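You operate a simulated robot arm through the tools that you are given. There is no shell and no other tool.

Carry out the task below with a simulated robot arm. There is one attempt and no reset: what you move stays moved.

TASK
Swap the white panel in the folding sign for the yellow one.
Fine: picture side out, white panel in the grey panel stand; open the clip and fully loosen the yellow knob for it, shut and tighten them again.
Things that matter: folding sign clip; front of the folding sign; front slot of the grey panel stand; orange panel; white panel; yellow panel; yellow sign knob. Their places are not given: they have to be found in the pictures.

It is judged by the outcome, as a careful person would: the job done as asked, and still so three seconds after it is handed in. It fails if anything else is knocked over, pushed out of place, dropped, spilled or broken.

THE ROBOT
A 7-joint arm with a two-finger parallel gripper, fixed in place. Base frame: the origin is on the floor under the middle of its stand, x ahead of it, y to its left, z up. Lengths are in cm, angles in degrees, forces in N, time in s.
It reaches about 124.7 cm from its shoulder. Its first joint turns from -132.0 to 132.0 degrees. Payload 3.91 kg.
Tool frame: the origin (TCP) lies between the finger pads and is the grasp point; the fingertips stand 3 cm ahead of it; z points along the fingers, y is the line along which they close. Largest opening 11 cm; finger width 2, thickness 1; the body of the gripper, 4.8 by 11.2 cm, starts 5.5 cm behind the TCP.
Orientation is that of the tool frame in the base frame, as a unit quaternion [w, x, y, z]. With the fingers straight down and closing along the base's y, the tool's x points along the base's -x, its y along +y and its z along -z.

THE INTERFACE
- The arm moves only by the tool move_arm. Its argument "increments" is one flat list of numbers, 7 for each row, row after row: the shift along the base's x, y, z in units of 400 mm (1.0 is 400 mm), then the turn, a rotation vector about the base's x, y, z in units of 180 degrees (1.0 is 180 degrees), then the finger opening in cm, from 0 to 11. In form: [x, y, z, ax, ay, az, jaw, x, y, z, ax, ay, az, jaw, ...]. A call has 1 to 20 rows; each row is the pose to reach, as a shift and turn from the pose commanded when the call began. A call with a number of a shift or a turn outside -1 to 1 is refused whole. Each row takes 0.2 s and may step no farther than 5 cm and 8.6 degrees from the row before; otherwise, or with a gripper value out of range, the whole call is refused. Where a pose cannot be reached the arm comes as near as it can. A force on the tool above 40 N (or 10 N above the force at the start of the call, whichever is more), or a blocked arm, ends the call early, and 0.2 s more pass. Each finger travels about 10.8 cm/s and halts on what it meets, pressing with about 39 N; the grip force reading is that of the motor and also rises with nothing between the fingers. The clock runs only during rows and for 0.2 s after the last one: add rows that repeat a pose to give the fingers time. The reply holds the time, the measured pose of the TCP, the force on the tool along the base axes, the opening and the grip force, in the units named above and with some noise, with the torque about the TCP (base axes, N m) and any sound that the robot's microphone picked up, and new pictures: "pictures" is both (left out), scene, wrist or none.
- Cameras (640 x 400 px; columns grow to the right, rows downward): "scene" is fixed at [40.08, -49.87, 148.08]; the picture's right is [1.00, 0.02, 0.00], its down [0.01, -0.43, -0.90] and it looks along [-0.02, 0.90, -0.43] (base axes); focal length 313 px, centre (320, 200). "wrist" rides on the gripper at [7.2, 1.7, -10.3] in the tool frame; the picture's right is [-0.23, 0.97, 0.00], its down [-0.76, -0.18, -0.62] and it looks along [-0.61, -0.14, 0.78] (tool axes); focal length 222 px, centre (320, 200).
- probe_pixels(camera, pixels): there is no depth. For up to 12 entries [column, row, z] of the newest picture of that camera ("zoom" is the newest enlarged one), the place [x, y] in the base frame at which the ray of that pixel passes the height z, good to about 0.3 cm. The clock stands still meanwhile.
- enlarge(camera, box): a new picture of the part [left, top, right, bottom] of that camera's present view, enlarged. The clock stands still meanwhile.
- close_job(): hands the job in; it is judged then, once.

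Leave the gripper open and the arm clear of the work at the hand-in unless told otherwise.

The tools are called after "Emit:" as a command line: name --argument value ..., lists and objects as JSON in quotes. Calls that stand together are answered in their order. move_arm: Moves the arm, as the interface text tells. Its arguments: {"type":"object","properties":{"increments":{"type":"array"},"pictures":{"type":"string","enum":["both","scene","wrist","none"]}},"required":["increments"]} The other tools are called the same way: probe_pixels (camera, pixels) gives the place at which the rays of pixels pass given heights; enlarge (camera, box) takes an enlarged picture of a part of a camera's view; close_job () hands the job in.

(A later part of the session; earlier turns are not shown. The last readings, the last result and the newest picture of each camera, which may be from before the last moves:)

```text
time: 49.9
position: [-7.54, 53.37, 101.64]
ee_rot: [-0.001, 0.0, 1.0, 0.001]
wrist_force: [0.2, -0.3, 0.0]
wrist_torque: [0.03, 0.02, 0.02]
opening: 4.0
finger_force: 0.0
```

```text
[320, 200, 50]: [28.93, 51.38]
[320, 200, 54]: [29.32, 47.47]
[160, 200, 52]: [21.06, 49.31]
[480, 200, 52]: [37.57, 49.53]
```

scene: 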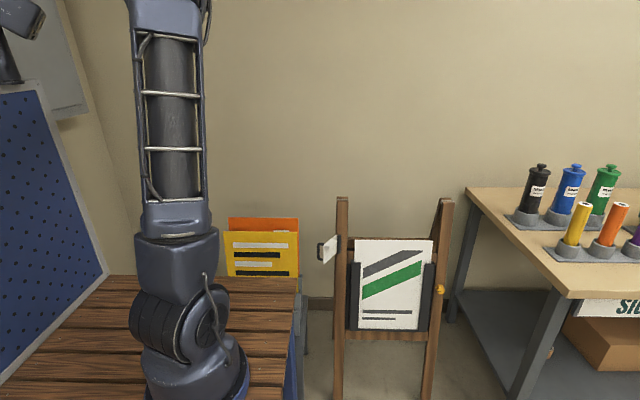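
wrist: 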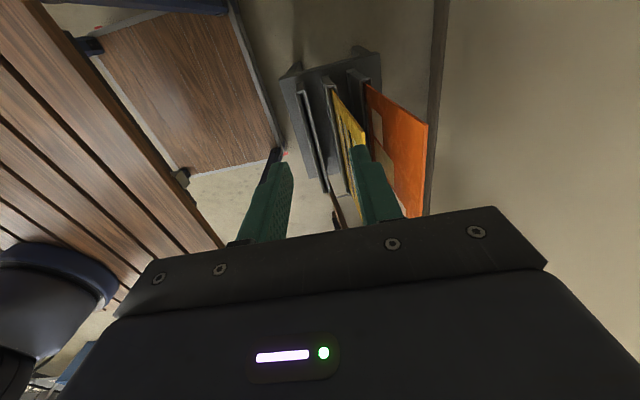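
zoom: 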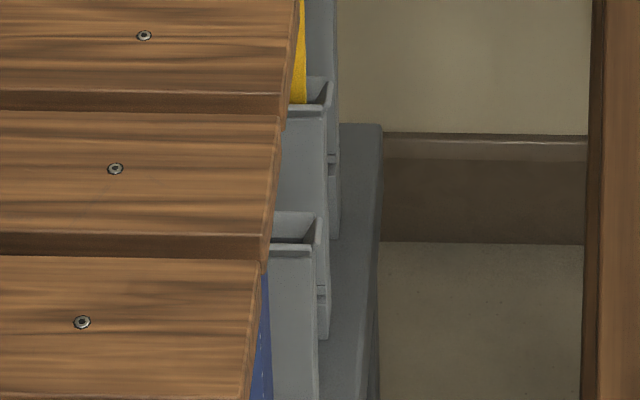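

Rim z≈52, slot x −2.5..28 (centre ≈12.8), y≈47.3, lean ≈6°. Now I'll go to the white panel. First I'll rise and travel right, above everything.

Emit:
move_arm --increments '[0.04, -0.01, 0.1, 0, 0, 0, 4, 0.1, -0.02, 0.2, 0, 0, 0, 4, 0.17, -0.03, 0.3, 0, 0, 0, 4, 0.25, -0.04, 0.38, 0, 0, 0, 4, 0.34, -0.05, 0.45, 0, 0, 0, 4, 0.44, -0.06, 0.51, 0, 0, 0, 4, 0.55, -0.07, 0.56, 0, 0, 0, 4, 0.67, -0.08, 0.58, 0, 0, 0, 4, 0.78, -0.08, 0.58, 0, 0, 0, 4, 0.89, -0.06, 0.58, 0, 0, 0, 4, 1.0, -0.03, 0.58, 0, 0, 0, 4]' --pictures "none"

```text
time: 52.3
position: [32.26, 52.24, 125.1]
ee_rot: [-0.001, -0.001, 1.0, 0.001]
wrist_force: [-1.1, -0.3, 1.1]
wrist_torque: [0.0, -0.05, 0.0]
opening: 4.01
finger_force: 0.1
```

Emit:
move_arm --increments '[0.11, 0.01, 0, -0.00833, 0, 0, 4, 0.22, 0.02, 0, -0.01667, 0, 0, 4, 0.33, 0.03, 0, -0.025, 0, 0, 4, 0.44, 0.05, 0, -0.0333, 0, 0, 4, 0.55, 0.07, 0, -0.04167, 0, 0, 4, 0.66, 0.09, 0, -0.05, 0, 0, 4, 0.77, 0.11, 0, -0.0583, 0, 0, 4, 0.83, 0.13, -0.1, -0.0583, 0, 0, 4, 0.846, 0.135, -0.22, -0.0583, 0, 0, 4, 0.846, 0.135, -0.34, -0.0583, 0, 0, 4, 0.846, 0.132, -0.46, -0.0583, 0, 0, 4, 0.846, 0.128, -0.5525, -0.0583, 0, 0, 4]'

Emit:
enlarge --camera "scene" --box '[310, 150, 460, 280]'

Emit:
enlarge --camera "wrist" --box '[230, 40, 450, 240]'

```text
time: 54.9
position: [66.08, 57.22, 102.83]
ee_rot: [-0.001, 0.0, 0.996, -0.089]
wrist_force: [0.1, 0.5, 0.3]
wrist_torque: [0.01, -0.05, 0.03]
opening: 4.02
finger_force: 0.0
```

scene: 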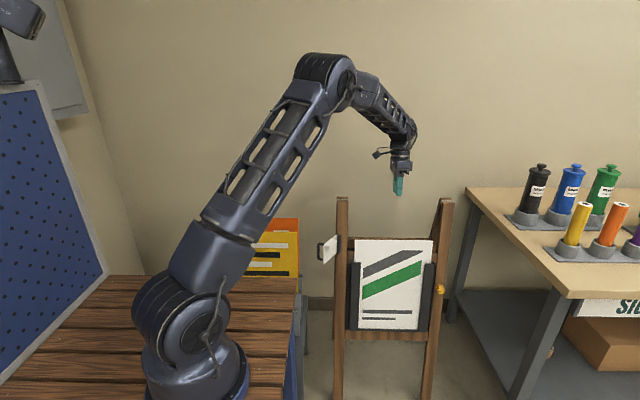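
wrist: 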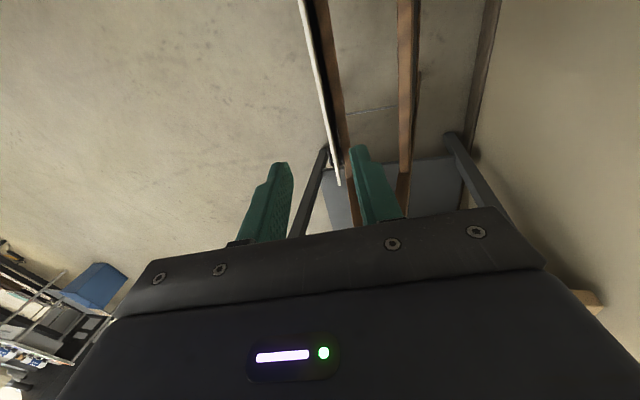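

```text
3.08 times, centred on (385, 215) of scene
```

zoom: 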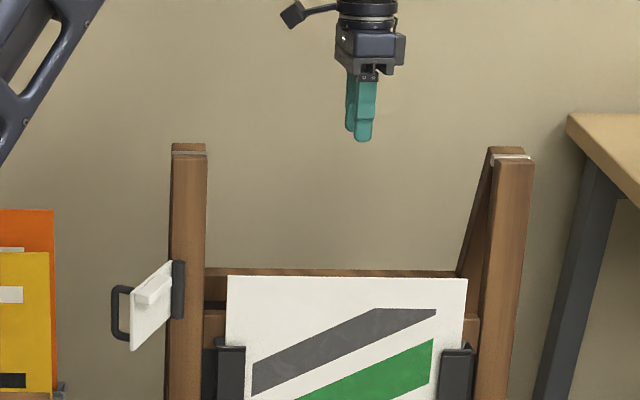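

```text
2.00 times, centred on (340, 140) of wrist
```

zoom: 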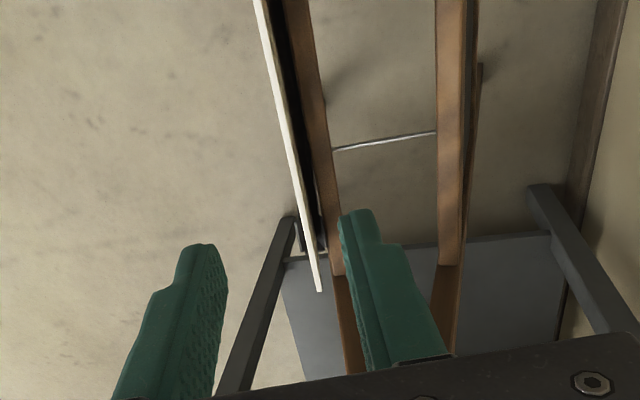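

The view down the tool axis shows the white panel edge-on, exactly on the grip axis: the line at zoom (280,108) matches the prediction. I'll descend 22.3 cm along the axis with the fingers at 3.4 cm.

Emit:
move_arm --increments '[0, -0.018, -0.1, 0, 0, 0, 3.4, 0, -0.036, -0.2, 0, 0, 0, 3.4, 0, -0.054, -0.3, 0, 0, 0, 3.4, 0, -0.072, -0.4, 0, 0, 0, 3.4, 0, -0.0864, -0.48, 0, 0, 0, 3.4, 0, -0.095, -0.525, 0, 0, 0, 3.4, 0, -0.0988, -0.5486, 0, 0, 0, 3.4]'

Emit:
enlarge --camera "wrist" --box '[230, 80, 430, 240]'

Emit:
enlarge --camera "scene" --box '[350, 190, 430, 270]'

```text
time: 56.5
position: [66.17, 53.51, 80.92]
ee_rot: [-0.001, 0.0, 0.996, -0.091]
wrist_force: [0.0, 0.1, -0.5]
wrist_torque: [0.0, 0.0, 0.01]
opening: 3.39
finger_force: 0.0
```

scene: 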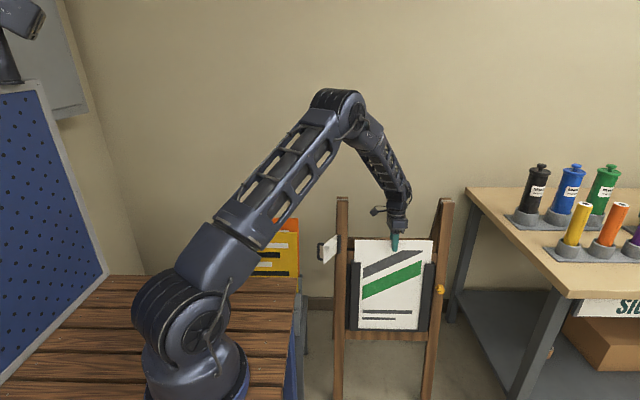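
wrist: 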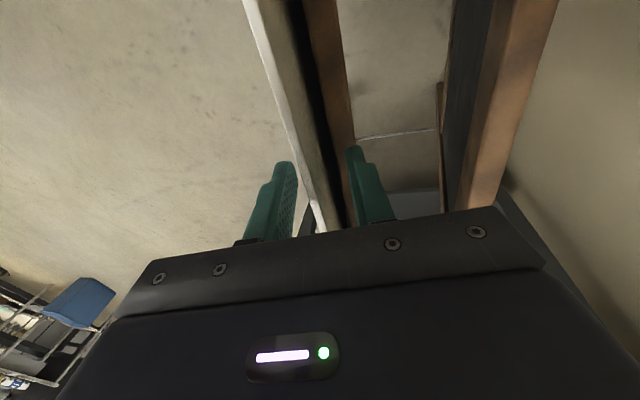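

```text
2.50 times, centred on (330, 160) of wrist
```

zoom: 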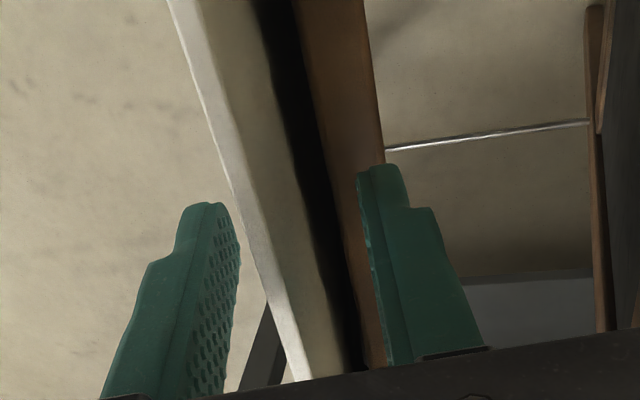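

```text
5.00 times, centred on (390, 230) of scene
```

zoom: 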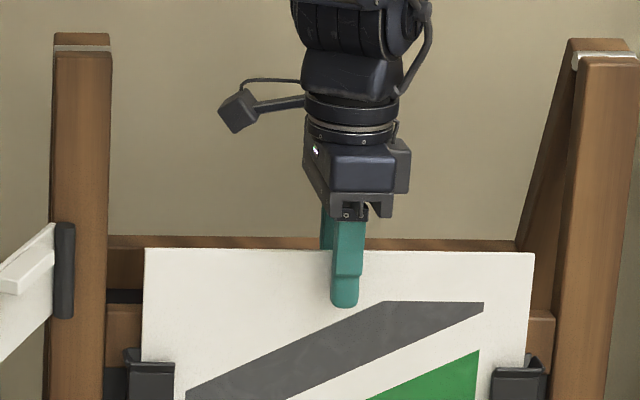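

The fingers straddle the panel's top edge near its centre, clear of the crossbar. I'll close the grip.

Emit:
move_arm --increments '[0, -0.004, 0, 0, 0, 0, 2.0, 0, -0.004, 0, 0, 0, 0, 0.8, 0, -0.004, 0, 0, 0, 0, 0.1, 0, -0.004, 0, 0, 0, 0, 0.1]' --pictures "wrist"

```text
time: 57.5
position: [66.2, 53.33, 80.99]
ee_rot: [-0.001, 0.001, 0.996, -0.092]
wrist_force: [-0.8, -10.8, 2.7]
wrist_torque: [-0.41, 0.17, -0.03]
opening: 0.47
finger_force: 39.0
```

wrist: 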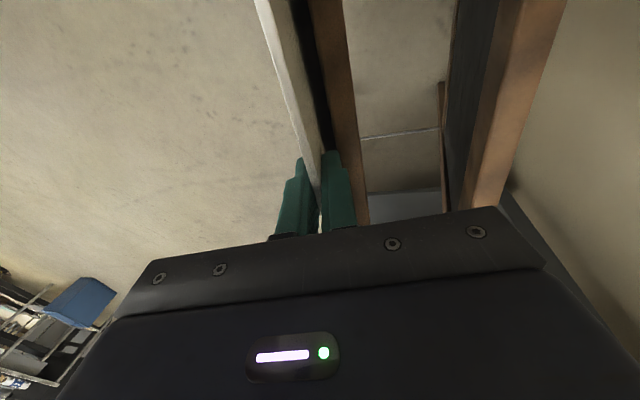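

Gripped (0.47 cm thick, 39 N). Now I'll lift along the channel, gently at first: 6 cm, watching the side forces.

Emit:
move_arm --increments '[0, 0.0018, 0.0123, 0, 0, 0, 0.1, 0, 0.004, 0.0246, 0, 0, 0, 0.1, 0, 0.0085, 0.0492, 0, 0, 0, 0.1, 0, 0.013, 0.0738, 0, 0, 0, 0.1, 0, 0.02, 0.11, 0, 0, 0, 0.1, 0, 0.0275, 0.1525, 0, 0, 0, 0.1]' --pictures "scene"

```text
time: 58.9
position: [66.21, 54.47, 87.01]
ee_rot: [-0.001, -0.001, 0.996, -0.091]
wrist_force: [0.1, -3.3, -1.0]
wrist_torque: [-0.47, 0.07, -0.06]
opening: 0.46
finger_force: 39.0
```

scene: 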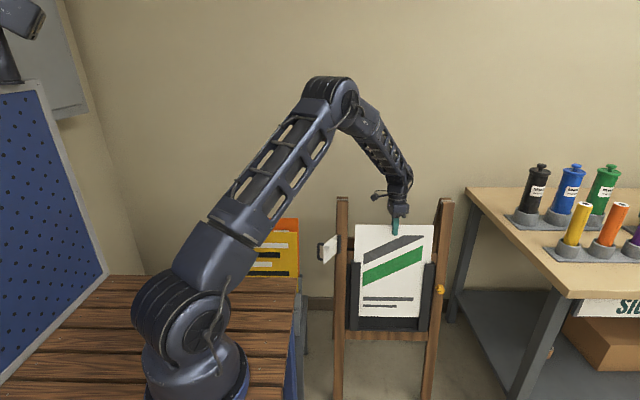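

It slides up freely. I'll continue lifting another 32 cm along the same line.

Emit:
move_arm --increments '[0, 0.0177, 0.0984, 0, 0, 0, 0.1, 0, 0.0354, 0.1968, 0, 0, 0, 0.1, 0, 0.0531, 0.2952, 0, 0, 0, 0.1, 0, 0.0708, 0.3936, 0, 0, 0, 0.1, 0, 0.0885, 0.492, 0, 0, 0, 0.1, 0, 0.1062, 0.5904, 0, 0, 0, 0.1, 0, 0.1239, 0.6888, 0, 0, 0, 0.1, 0, 0.1416, 0.7872, 0, 0, 0, 0.1]'

Emit:
enlarge --camera "scene" --box '[310, 100, 470, 300]'

```text
time: 60.7
position: [66.08, 59.94, 118.5]
ee_rot: [-0.002, 0.0, 0.996, -0.091]
wrist_force: [0.6, 0.3, -1.9]
wrist_torque: [0.07, 0.01, -0.05]
opening: 0.47
finger_force: 39.0
```

scene: 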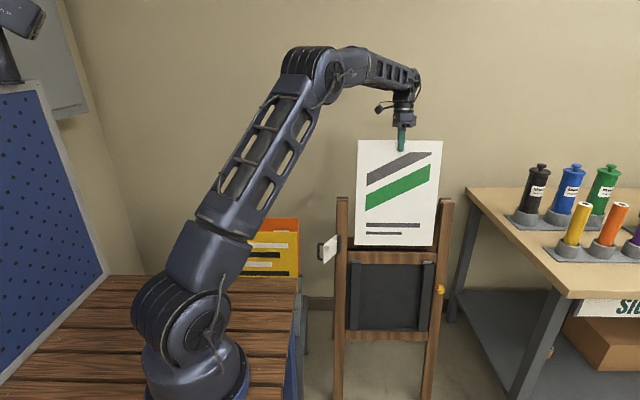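
wrist: 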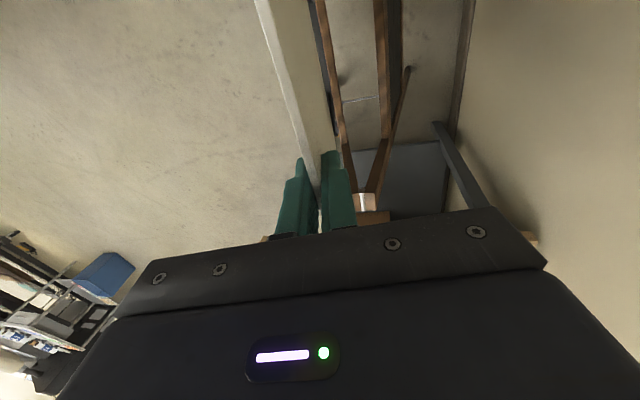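

```text
2.00 times, centred on (390, 200) of scene
```

zoom: 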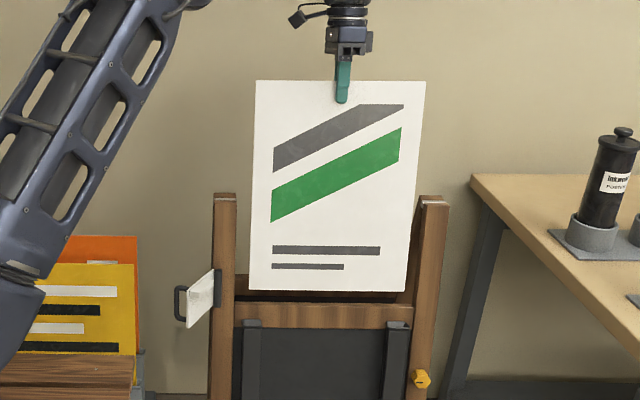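

The panel is fully out: 40.5 cm long, bottom at z≈79.5. I'll carry it up and forward (−y), clear of the posts and the open clip, then left toward the stand.

Emit:
move_arm --increments '[0, -0.05, 0.07, 0, 0, 0, 0.1, 0, -0.12, 0.14, 0, 0, 0, 0.1, -0.03, -0.2, 0.2, 0, 0, 0, 0.1, -0.1, -0.28, 0.25, 0, 0, 0, 0.1, -0.19, -0.35, 0.28, 0, 0, 0, 0.1, -0.29, -0.4, 0.29, 0, 0, 0, 0.1, -0.39, -0.43, 0.29, 0, 0, 0, 0.1, -0.49, -0.44, 0.29, 0, 0, 0, 0.1, -0.59, -0.44, 0.29, 0, 0, 0, 0.1, -0.69, -0.44, 0.29, 0, 0, 0, 0.1, -0.79, -0.44, 0.29, 0, 0, 0, 0.1, -0.89, -0.44, 0.29, 0, 0, 0, 0.1]'

```text
time: 63.3
position: [30.54, 42.26, 130.02]
ee_rot: [-0.001, 0.002, 0.996, -0.091]
wrist_force: [-0.3, -0.3, -2.3]
wrist_torque: [0.05, 0.01, -0.01]
opening: 0.45
finger_force: 38.7
```

scene: 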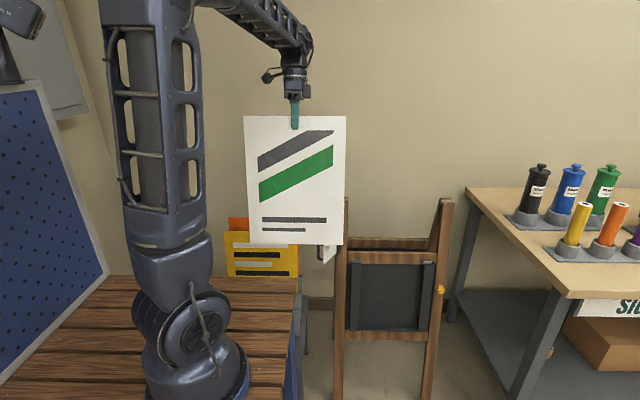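
wrist: 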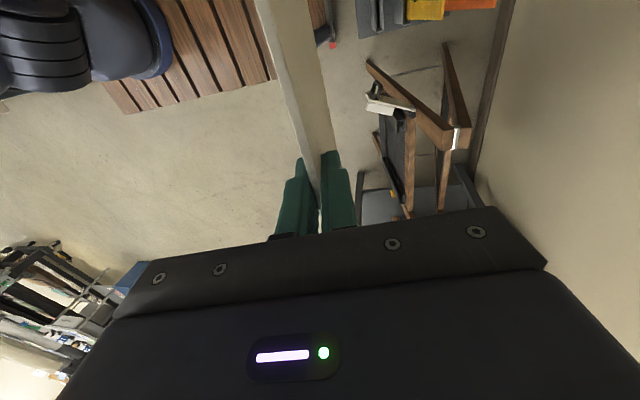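

Now I'll carry it over the stand, with the panel's bottom staying above z 85, and ease the tilt to 6.5°.

Emit:
move_arm --increments '[-0.1, 0.03, 0, 0.004, 0, 0, 0.1, -0.2, 0.08, 0, 0.008, 0, 0, 0.1, -0.3, 0.14, 0, 0.012, 0, 0, 0.1, -0.4, 0.2, -0.02, 0.016, 0, 0, 0.1, -0.4435, 0.2535, -0.08, 0.02, 0, 0, 0.1, -0.4435, 0.2535, -0.14, 0.0217, 0, 0, 0.1]'

Emit:
enlarge --camera "scene" --box '[190, 120, 330, 300]'

Emit:
enlarge --camera "wrist" --box '[230, 0, 480, 200]'

```text
time: 64.7
position: [12.82, 52.49, 124.6]
ee_rot: [-0.002, -0.001, 0.998, -0.057]
wrist_force: [0.4, 0.3, -1.9]
wrist_torque: [0.07, -0.01, 0.02]
opening: 0.44
finger_force: 38.6
```

scene: 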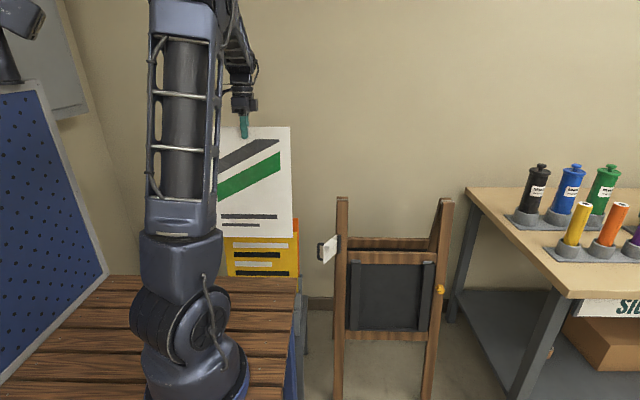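
wrist: 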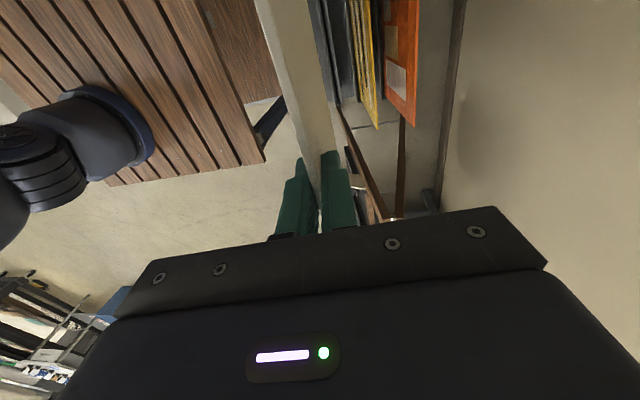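

```text
2.22 times, centred on (260, 210) of scene
```

zoom: 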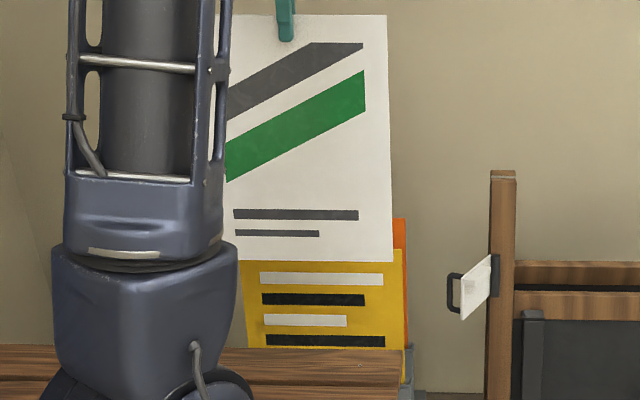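

```text
2.00 times, centred on (355, 100) of wrist
```

zoom: 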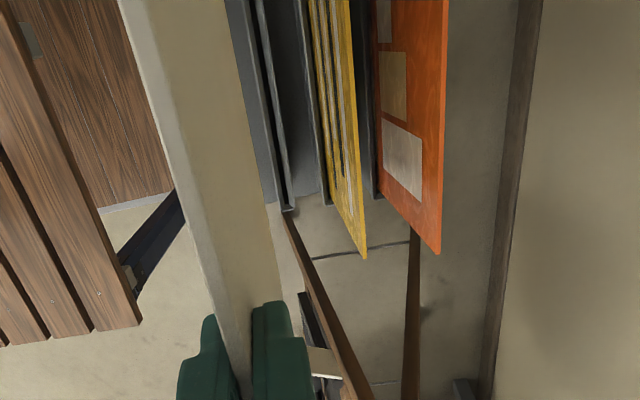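

The panel hangs level, with its bottom right corner at x≈27.9. I'll lower it so that the bottom edge is about 3 cm above the slot rim (z 55, y 47.6).

Emit:
move_arm --increments '[-0.005, -0.001, -0.095, 0, 0, 0, 0.1, -0.005, -0.002, -0.19, 0, 0, 0, 0.1, -0.005, -0.003, -0.285, 0, 0, 0, 0.1, -0.005, -0.004, -0.38, 0, 0, 0, 0.1, -0.005, -0.005, -0.475, 0, 0, 0, 0.1, -0.005, -0.006, -0.57, 0, 0, 0, 0.1, -0.005, -0.0075, -0.665, 0, 0, 0, 0.1, -0.005, -0.0088, -0.76, 0, 0, 0, 0.1]'

Emit:
enlarge --camera "scene" --box '[190, 200, 330, 340]'

Emit:
enlarge --camera "wrist" --box '[230, 0, 430, 200]'

```text
time: 66.5
position: [12.48, 52.24, 94.2]
ee_rot: [-0.001, 0.001, 0.998, -0.057]
wrist_force: [-0.8, 0.6, -2.0]
wrist_torque: [0.06, 0.01, -0.01]
opening: 0.49
finger_force: 38.8
```

scene: 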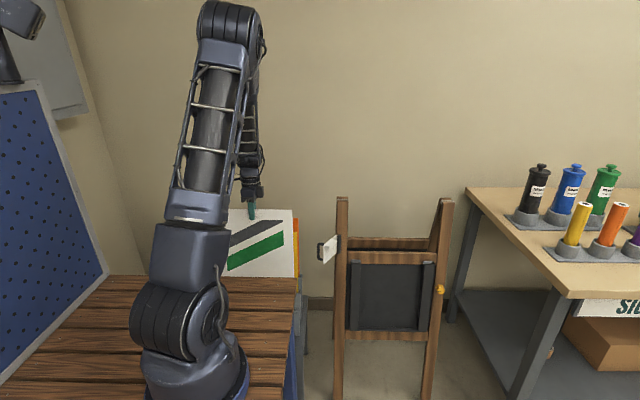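
wrist: 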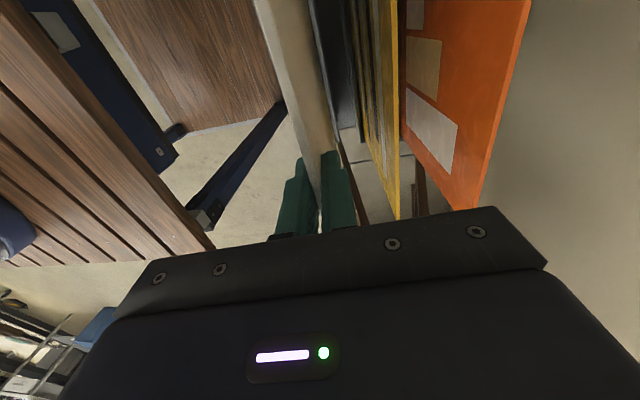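

```text
2.86 times, centred on (260, 270) of scene
```

zoom: 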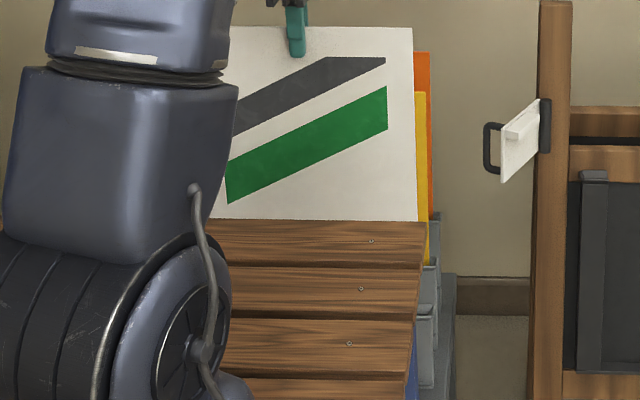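

```text
2.00 times, centred on (330, 100) of wrist
```

zoom: 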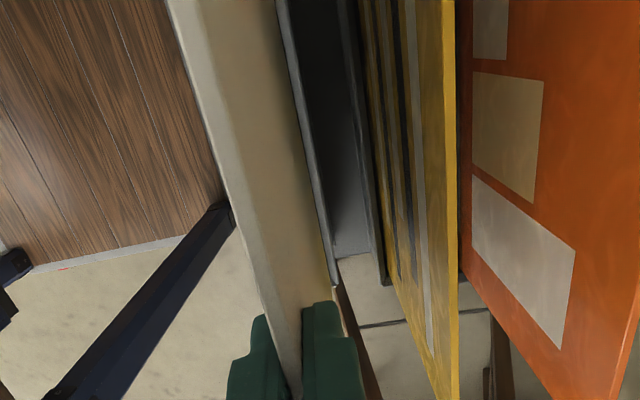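

Emit:
enlarge --camera "wrist" --box '[295, 60, 355, 150]'

Emit:
enlarge --camera "scene" --box '[284, 270, 316, 320]'

```text
4.44 times, centred on (325, 105) of wrist
```

zoom: 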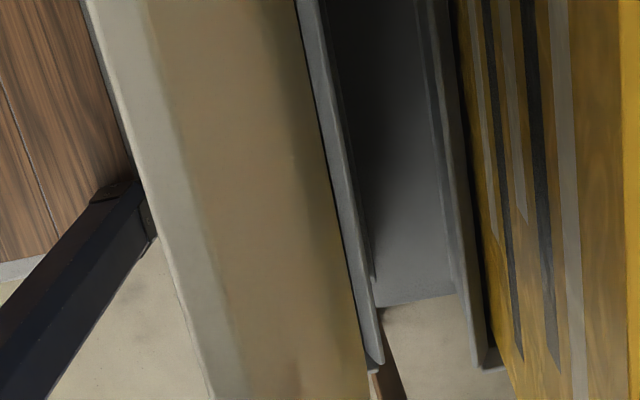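

```text
8.00 times, centred on (300, 295) of scene
```

zoom: 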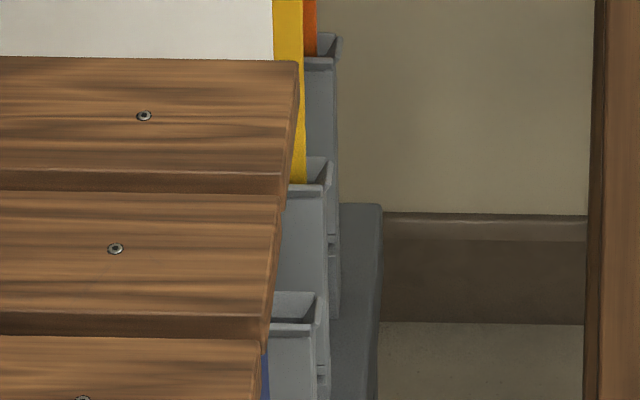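

The panel's lower edge lines up with the funnel centre (about 1.5 cm of back lip visible behind it), and x fits. I'll lower it 5 cm into the slot along the lean, checking the forces.

Emit:
move_arm --increments '[0.004, -0.0029, -0.025, 0, 0, 0, 0.1, 0.004, -0.0057, -0.05, 0, 0, 0, 0.1, 0.004, -0.0086, -0.075, 0, 0, 0, 0.1, 0.004, -0.0115, -0.1, 0, 0, 0, 0.1, 0.004, -0.0143, -0.125, 0, 0, 0, 0.1]'

Emit:
enlarge --camera "wrist" --box '[295, 60, 355, 150]'

```text
time: 67.7
position: [12.79, 51.55, 89.19]
ee_rot: [-0.001, 0.0, 0.998, -0.057]
wrist_force: [3.5, -0.2, -1.0]
wrist_torque: [-0.04, -1.22, 0.17]
opening: 0.45
finger_force: 39.1
```

scene: 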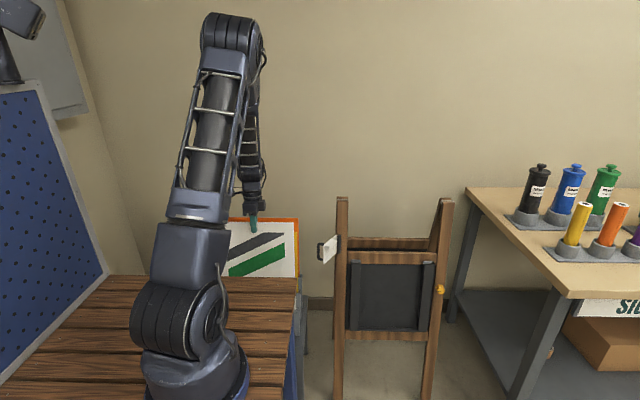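
wrist: 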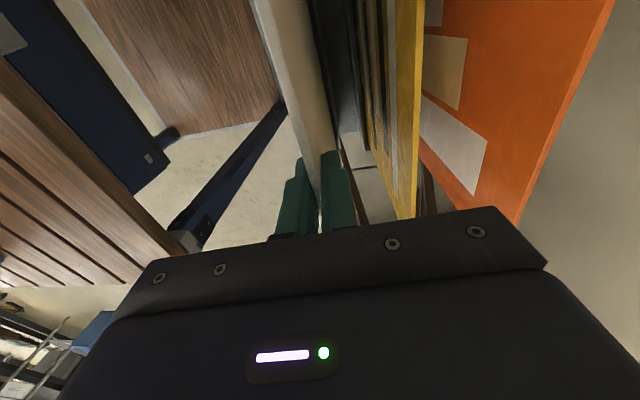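

```text
4.44 times, centred on (325, 105) of wrist
```

zoom: 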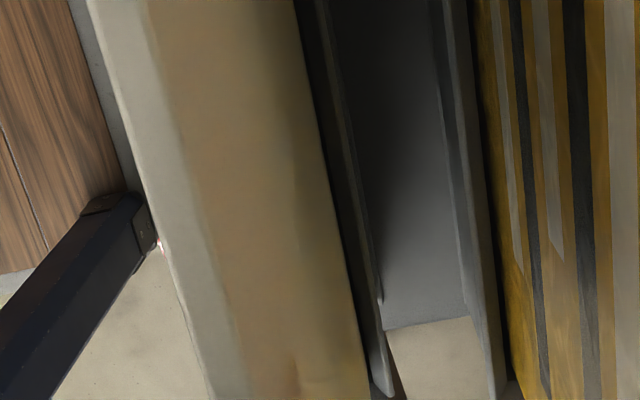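

A small +3.5 N x-force with a y-torque says the bottom left corner is riding the slot's left end. I'll shift 0.4 cm in +x and continue down 4 cm.

Emit:
move_arm --increments '[0.01, 0, 0, 0, 0, 0, 0.1, 0.01, -0.0029, -0.025, 0, 0, 0, 0.1, 0.01, -0.0057, -0.05, 0, 0, 0, 0.1, 0.01, -0.0086, -0.075, 0, 0, 0, 0.1, 0.01, -0.0115, -0.1, 0, 0, 0, 0.1]' --pictures "wrist"

```text
time: 68.9
position: [13.13, 51.11, 85.2]
ee_rot: [-0.002, -0.001, 0.998, -0.058]
wrist_force: [-0.4, -0.3, -2.2]
wrist_torque: [0.08, 0.04, 0.0]
opening: 0.47
finger_force: 38.9
```

wrist: 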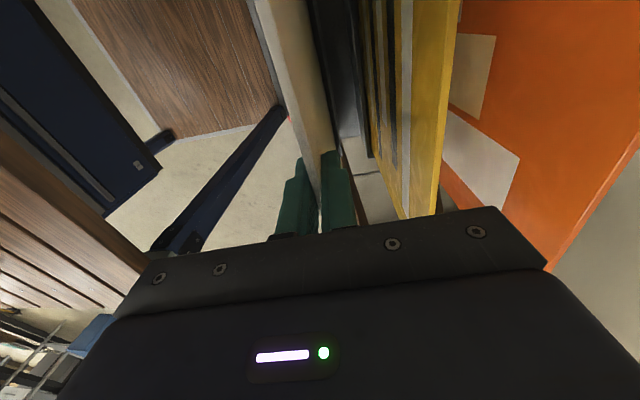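

Forces are back to zero. I'll continue down in small steps until the floor of the slot is felt.

Emit:
move_arm --increments '[0, -0.002, -0.0175, 0, 0, 0, 0.1, 0, -0.004, -0.035, 0, 0, 0, 0.1, 0, -0.006, -0.0525, 0, 0, 0, 0.1, 0, -0.008, -0.07, 0, 0, 0, 0.1, 0, -0.01, -0.0875, 0, 0, 0, 0.1, 0, -0.012, -0.105, 0, 0, 0, 0.1]' --pictures "none"

```text
time: 70.3
position: [13.12, 50.61, 80.98]
ee_rot: [-0.001, -0.001, 0.998, -0.057]
wrist_force: [0.6, 0.1, -1.7]
wrist_torque: [0.04, -0.01, 0.01]
opening: 0.49
finger_force: 39.4
```

Emit:
move_arm --increments '[0, -0.001, -0.01, 0, 0, 0, 0.1, 0, -0.0023, -0.02, 0, 0, 0, 0.1, 0, -0.0034, -0.03, 0, 0, 0, 0.1, 0, -0.0046, -0.04, 0, 0, 0, 0.1, 0, -0.0057, -0.05, 0, 0, 0, 0.1, 0, -0.0068, -0.06, 0, 0, 0, 0.1, 0, -0.008, -0.07, 0, 0, 0, 0.1]' --pictures "wrist"

Emit:
enlarge --camera "wrist" --box '[270, 0, 470, 160]'

```text
time: 71.9
position: [13.08, 50.53, 78.33]
ee_rot: [-0.001, 0.0, 0.998, -0.055]
wrist_force: [-2.3, 3.3, 39.7]
wrist_torque: [-0.55, 0.04, -0.03]
opening: 0.49
finger_force: 39.6
```

wrist: 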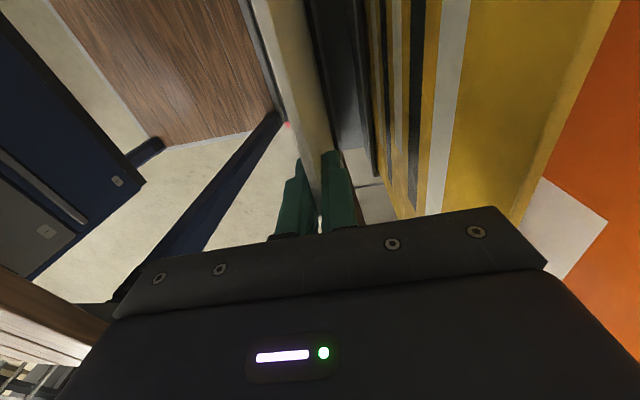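

```text
2.50 times, centred on (370, 80) of wrist
```

zoom: 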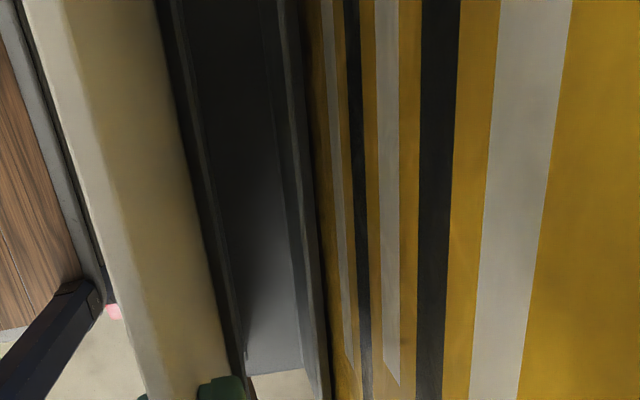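

The panel touched the slot floor (Fz 40 N at TCP z 78.3), so it's seated. I'll relieve the force, open the fingers, and withdraw upward along the lean.

Emit:
move_arm --increments '[0, 0.0005, 0.008, 0, 0, 0, 0.1, 0, 0.0005, 0.008, 0, 0, 0, 1.5, 0, 0.0005, 0.008, 0, 0, 0, 3.5, 0, 0.0005, 0.008, 0, 0, 0, 3.5, 0, 0.006, 0.05, 0, 0, 0, 3.5, 0, 0.0115, 0.1, 0, 0, 0, 3.5, 0, 0.023, 0.2, 0, 0, 0, 3.5, 0, 0.0345, 0.3, 0, 0, 0, 3.5]'

Emit:
enlarge --camera "wrist" --box '[230, 0, 480, 200]'

Emit:
enlarge --camera "scene" --box '[200, 200, 320, 320]'

```text
time: 73.7
position: [13.02, 51.7, 90.12]
ee_rot: [-0.001, 0.0, 0.998, -0.057]
wrist_force: [-0.3, 0.4, 0.2]
wrist_torque: [-0.03, 0.0, 0.02]
opening: 3.5
finger_force: 0.1
```

scene: 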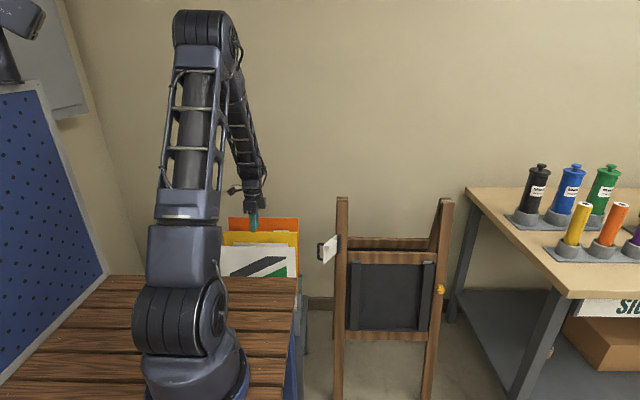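
wrist: 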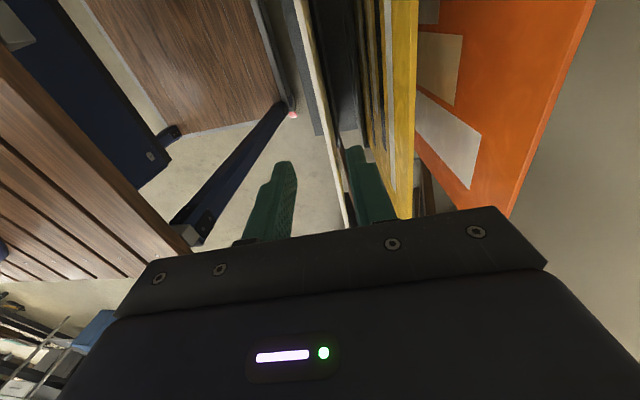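

```text
2.00 times, centred on (355, 100) of wrist
```

zoom: 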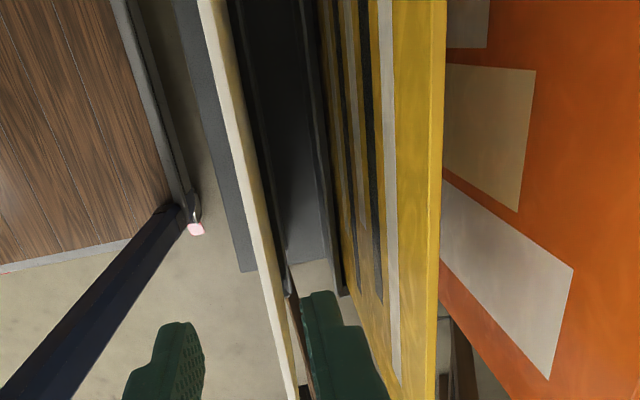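

```text
3.33 times, centred on (260, 260) of scene
```

zoom: 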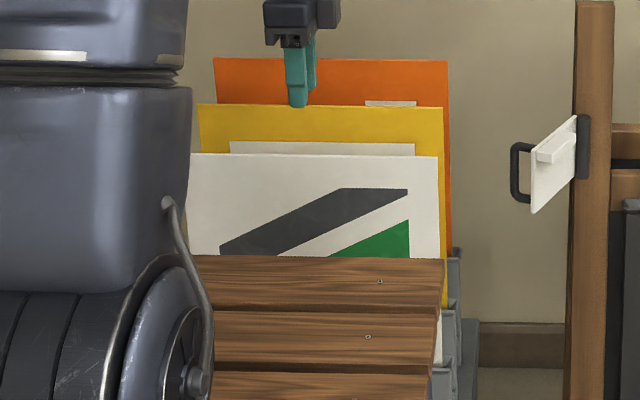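

The white panel now stands in the front slot with its picture to the front. Next I'll locate the yellow panel's top edge relative to the gripper.

Emit:
enlarge --camera "scene" --box '[270, 205, 320, 265]'

Emit:
probe_pixels --camera "scene" --pixels '[[295.1, 247.1, 79.4], [296.6, 232.4, 82], [296.6, 232.4, 81]]'

Emit:
probe_pixels --camera "wrist" --pixels '[[417, 100, 82], [417, 60, 82], [418, 20, 82], [417, 100, 81], [345, 190, 79.4], [331, 150, 79.4]]'

```text
6.67 times, centred on (295, 235) of scene
```

zoom: 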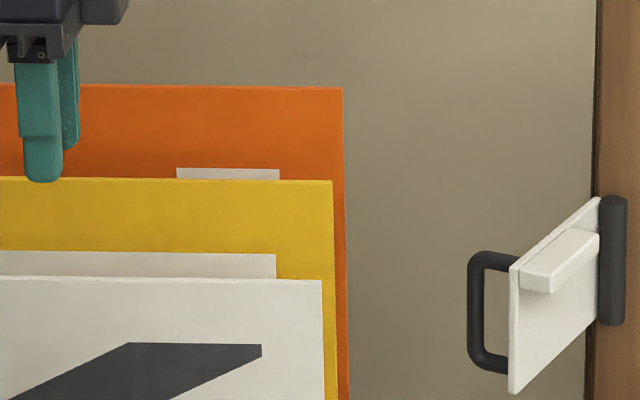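

```text
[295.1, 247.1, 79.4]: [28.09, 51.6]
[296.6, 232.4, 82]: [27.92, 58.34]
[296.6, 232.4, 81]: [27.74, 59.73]
```

```text
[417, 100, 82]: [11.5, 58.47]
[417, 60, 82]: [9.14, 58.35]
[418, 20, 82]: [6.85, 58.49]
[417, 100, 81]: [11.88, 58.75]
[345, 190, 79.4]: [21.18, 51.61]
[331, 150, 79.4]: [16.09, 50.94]
```

Yellow's top edge: y≈58.4–58.6, z 82, right edge x 28.0, so I'll grip at x 12.95. I'll move above it with the tilt adjusted to 8°, and check from the wrist camera.

Emit:
move_arm --increments '[0, 0.08, 0.05, -0.003, 0, 0, 3.5, -0.001, 0.16, 0.05, -0.006, 0, 0, 3.5, -0.0018, 0.2125, 0.05, -0.0083, 0, 0, 3.5]' --pictures "wrist"

Emit:
enlarge --camera "wrist" --box '[230, 0, 430, 220]'

```text
time: 74.5
position: [12.92, 60.15, 92.2]
ee_rot: [-0.002, 0.0, 0.998, -0.069]
wrist_force: [-0.1, -1.3, 0.8]
wrist_torque: [0.0, 0.03, 0.03]
opening: 3.47
finger_force: 0.0
```

wrist: 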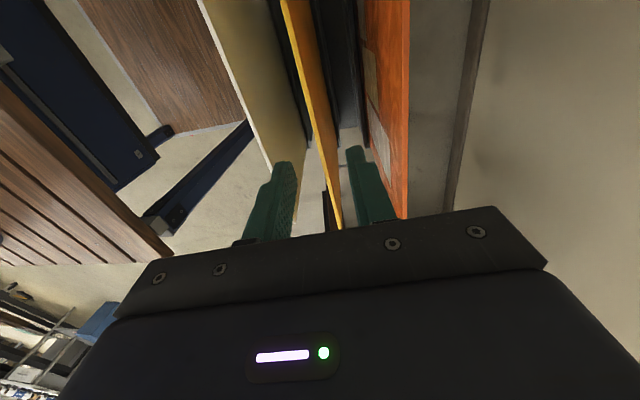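

```text
1.82 times, centred on (330, 110) of wrist
```

zoom: 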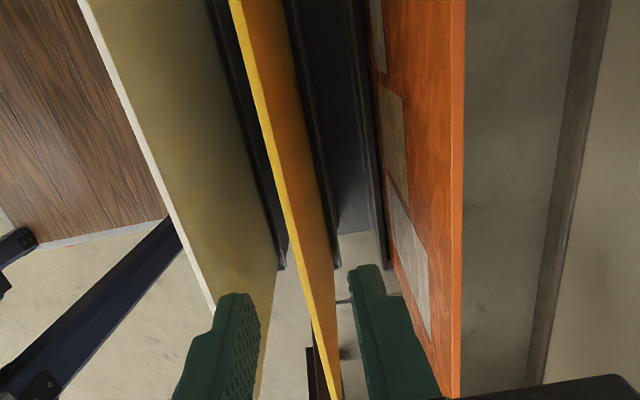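

The yellow edge sits about 0.5 cm toward −y from the grip axis. I'll correct that while descending 11.4 cm, so the TCP ends about 1.1 cm below its top edge.

Emit:
move_arm --increments '[0.0005, -0.0225, -0.075, 0, 0, 0, 3.5, 0.0005, -0.034, -0.15, 0, 0, 0, 3.5, 0.0005, -0.0435, -0.22, 0, 0, 0, 3.5, 0.0005, -0.052, -0.2823, 0, 0, 0, 3.5]'

Emit:
enlarge --camera "wrist" --box '[230, 80, 430, 240]'

Emit:
enlarge --camera "scene" --box '[220, 190, 310, 270]'

```text
time: 75.5
position: [13.02, 58.19, 80.88]
ee_rot: [0.0, 0.0, 0.998, -0.07]
wrist_force: [0.0, 0.7, -0.7]
wrist_torque: [0.02, -0.01, 0.01]
opening: 3.5
finger_force: 0.1
```

scene: 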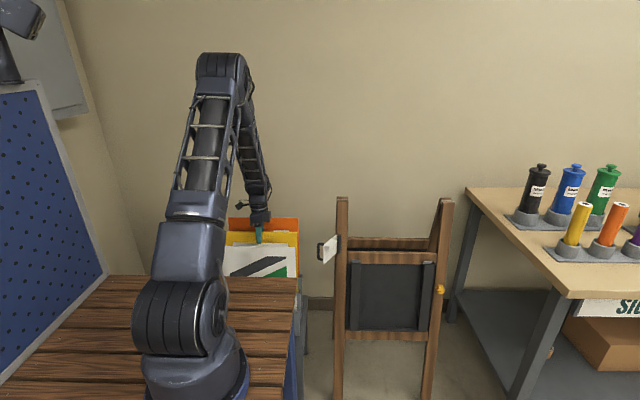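
wrist: 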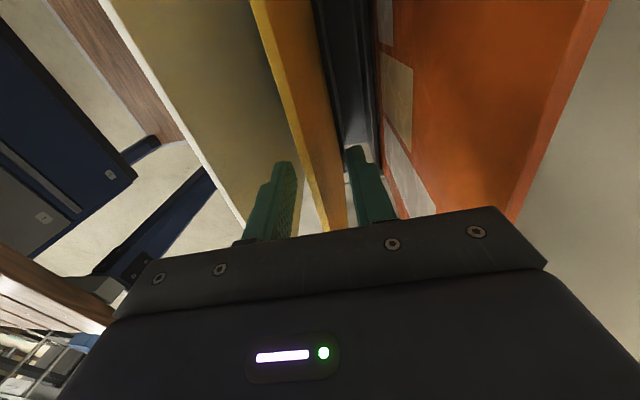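

```text
2.50 times, centred on (330, 160) of wrist
```

zoom: 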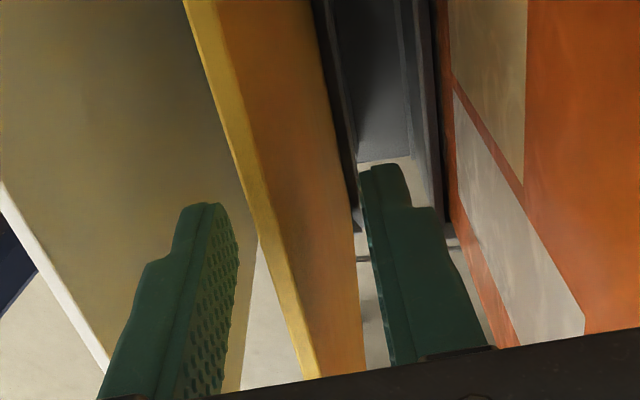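

```text
5.00 times, centred on (265, 230) of scene
```

zoom: 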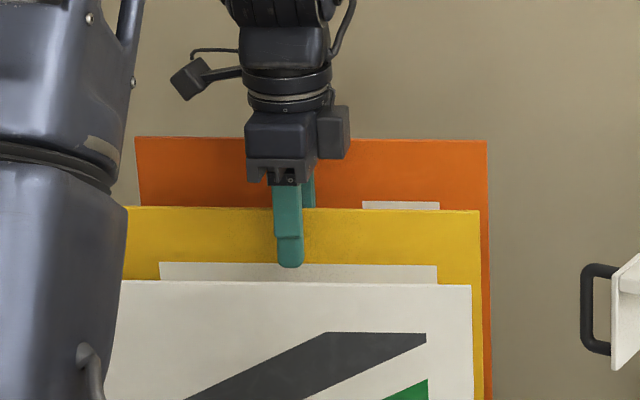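

The fingers straddle the yellow panel with the same offsets as for the white one. I'll close, then lift 6 cm gently along its lean.

Emit:
move_arm --increments '[0, 0, 0, 0, 0, 0, 2.0, 0, 0, 0, 0, 0, 0, 0.8, 0, 0, 0, 0, 0, 0, 0.1, 0, 0, 0, 0, 0, 0, 0.1]' --pictures "none"

Emit:
move_arm --increments '[0, 0.0012, 0.0124, 0, 0, 0, 0.1, 0, 0.0028, 0.0248, 0, 0, 0, 0.1, 0, 0.006, 0.05, 0, 0, 0, 0.1, 0, 0.012, 0.1, 0, 0, 0, 0.1, 0, 0.018, 0.15, 0, 0, 0, 0.1]'

```text
time: 76.5
position: [13.09, 58.3, 80.8]
ee_rot: [0.0, 0.0, 0.998, -0.07]
wrist_force: [-0.1, 3.5, -0.6]
wrist_torque: [1.52, -0.01, 0.01]
opening: 0.49
finger_force: 39.3
```

```text
time: 77.7
position: [13.08, 58.9, 86.9]
ee_rot: [-0.002, 0.0, 0.998, -0.07]
wrist_force: [-0.3, 3.1, -4.5]
wrist_torque: [1.51, -0.02, -0.01]
opening: 0.5
finger_force: 38.9
```

scene: 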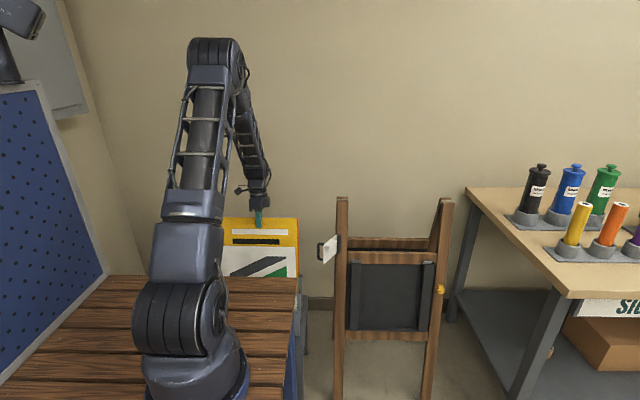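
wrist: 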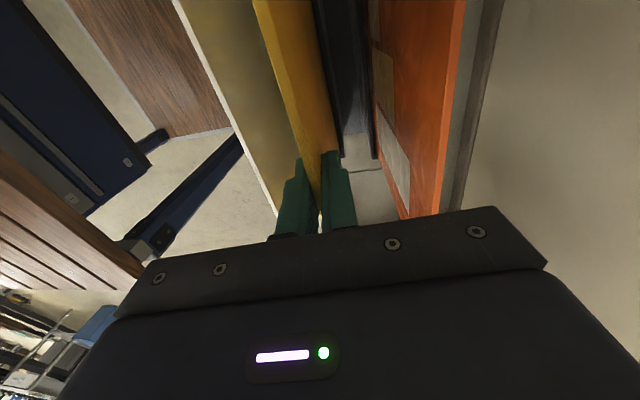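

The slot's lean is slightly less than my tilt (1.5 Nm torque), so I'll ease the tilt by 1.3° and lift the yellow panel straight out, keeping clear of the white one.

Emit:
move_arm --increments '[0, 0.0117, 0.1, 0.0072, 0, 0, 0.1, 0, 0.0234, 0.2, 0.0072, 0, 0, 0.1, 0, 0.035, 0.3, 0.0072, 0, 0, 0.1, 0, 0.04, 0.41, 0.0072, 0, 0, 0.1, 0, 0.04, 0.52, 0.0072, 0, 0, 0.1, 0, 0.04, 0.63, 0.0072, 0, 0, 0.1, 0, 0.04, 0.74, 0.0072, 0, 0, 0.1, 0, 0.04, 0.85, 0.0072, 0, 0, 0.1, 0, 0.04, 0.96, 0.0072, 0, 0, 0.1]'

Emit:
enlarge --camera "scene" --box '[190, 90, 330, 300]'

```text
time: 79.7
position: [12.92, 60.46, 125.23]
ee_rot: [-0.002, 0.001, 0.998, -0.059]
wrist_force: [0.0, -0.6, -2.6]
wrist_torque: [0.05, -0.04, -0.03]
opening: 0.48
finger_force: 39.5
```

scene: 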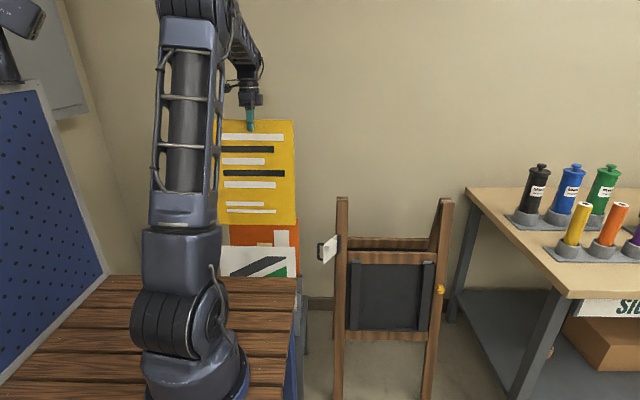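
wrist: 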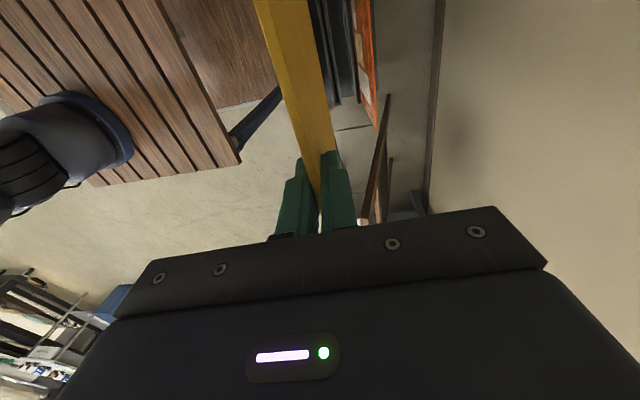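

```text
1.90 times, centred on (260, 195) of scene
```

zoom: 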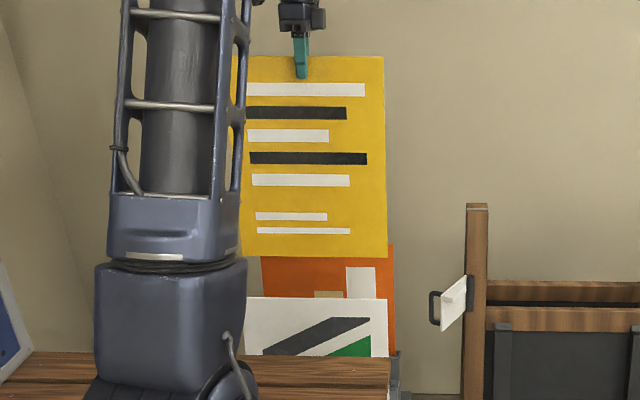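

The yellow panel is out and hangs level. I'll carry it up and forward, then right toward the sign, the reverse of the earlier path.

Emit:
move_arm --increments '[0, -0.08, 0.05, 0, 0, 0, 0.1, 0.02, -0.17, 0.1, 0, 0, 0, 0.1, 0.07, -0.26, 0.145, 0, 0, 0, 0.1, 0.13, -0.35, 0.145, 0, 0, 0, 0.1, 0.2, -0.43, 0.145, 0, 0, 0, 0.1, 0.29, -0.46, 0.145, 0, 0, 0, 0.1, 0.39, -0.46, 0.145, 0, 0, 0, 0.1, 0.49, -0.46, 0.145, 0, 0, 0, 0.1, 0.59, -0.46, 0.145, -0.004, 0, 0, 0.1, 0.69, -0.46, 0.145, -0.008, 0, 0, 0.1, 0.79, -0.46, 0.145, -0.012, 0, 0, 0.1, 0.89, -0.46, 0.145, -0.016, 0, 0, 0.1, 0.99, -0.46, 0.145, -0.0194, 0, 0, 0.1]' --pictures "scene"

```text
time: 82.5
position: [52.46, 42.26, 130.87]
ee_rot: [-0.001, 0.001, 0.996, -0.089]
wrist_force: [-0.5, 0.3, -1.0]
wrist_torque: [0.1, -0.05, 0.01]
opening: 0.47
finger_force: 39.0
```

scene: 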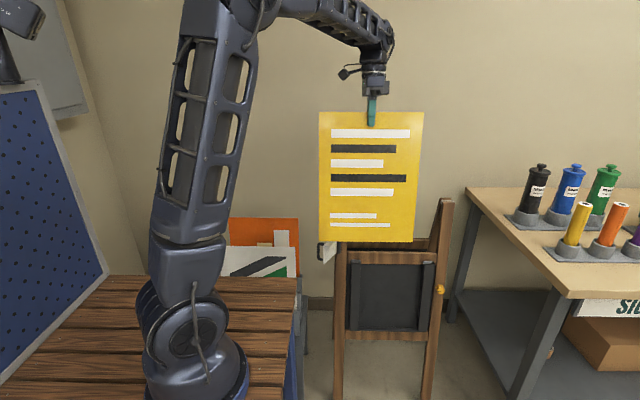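

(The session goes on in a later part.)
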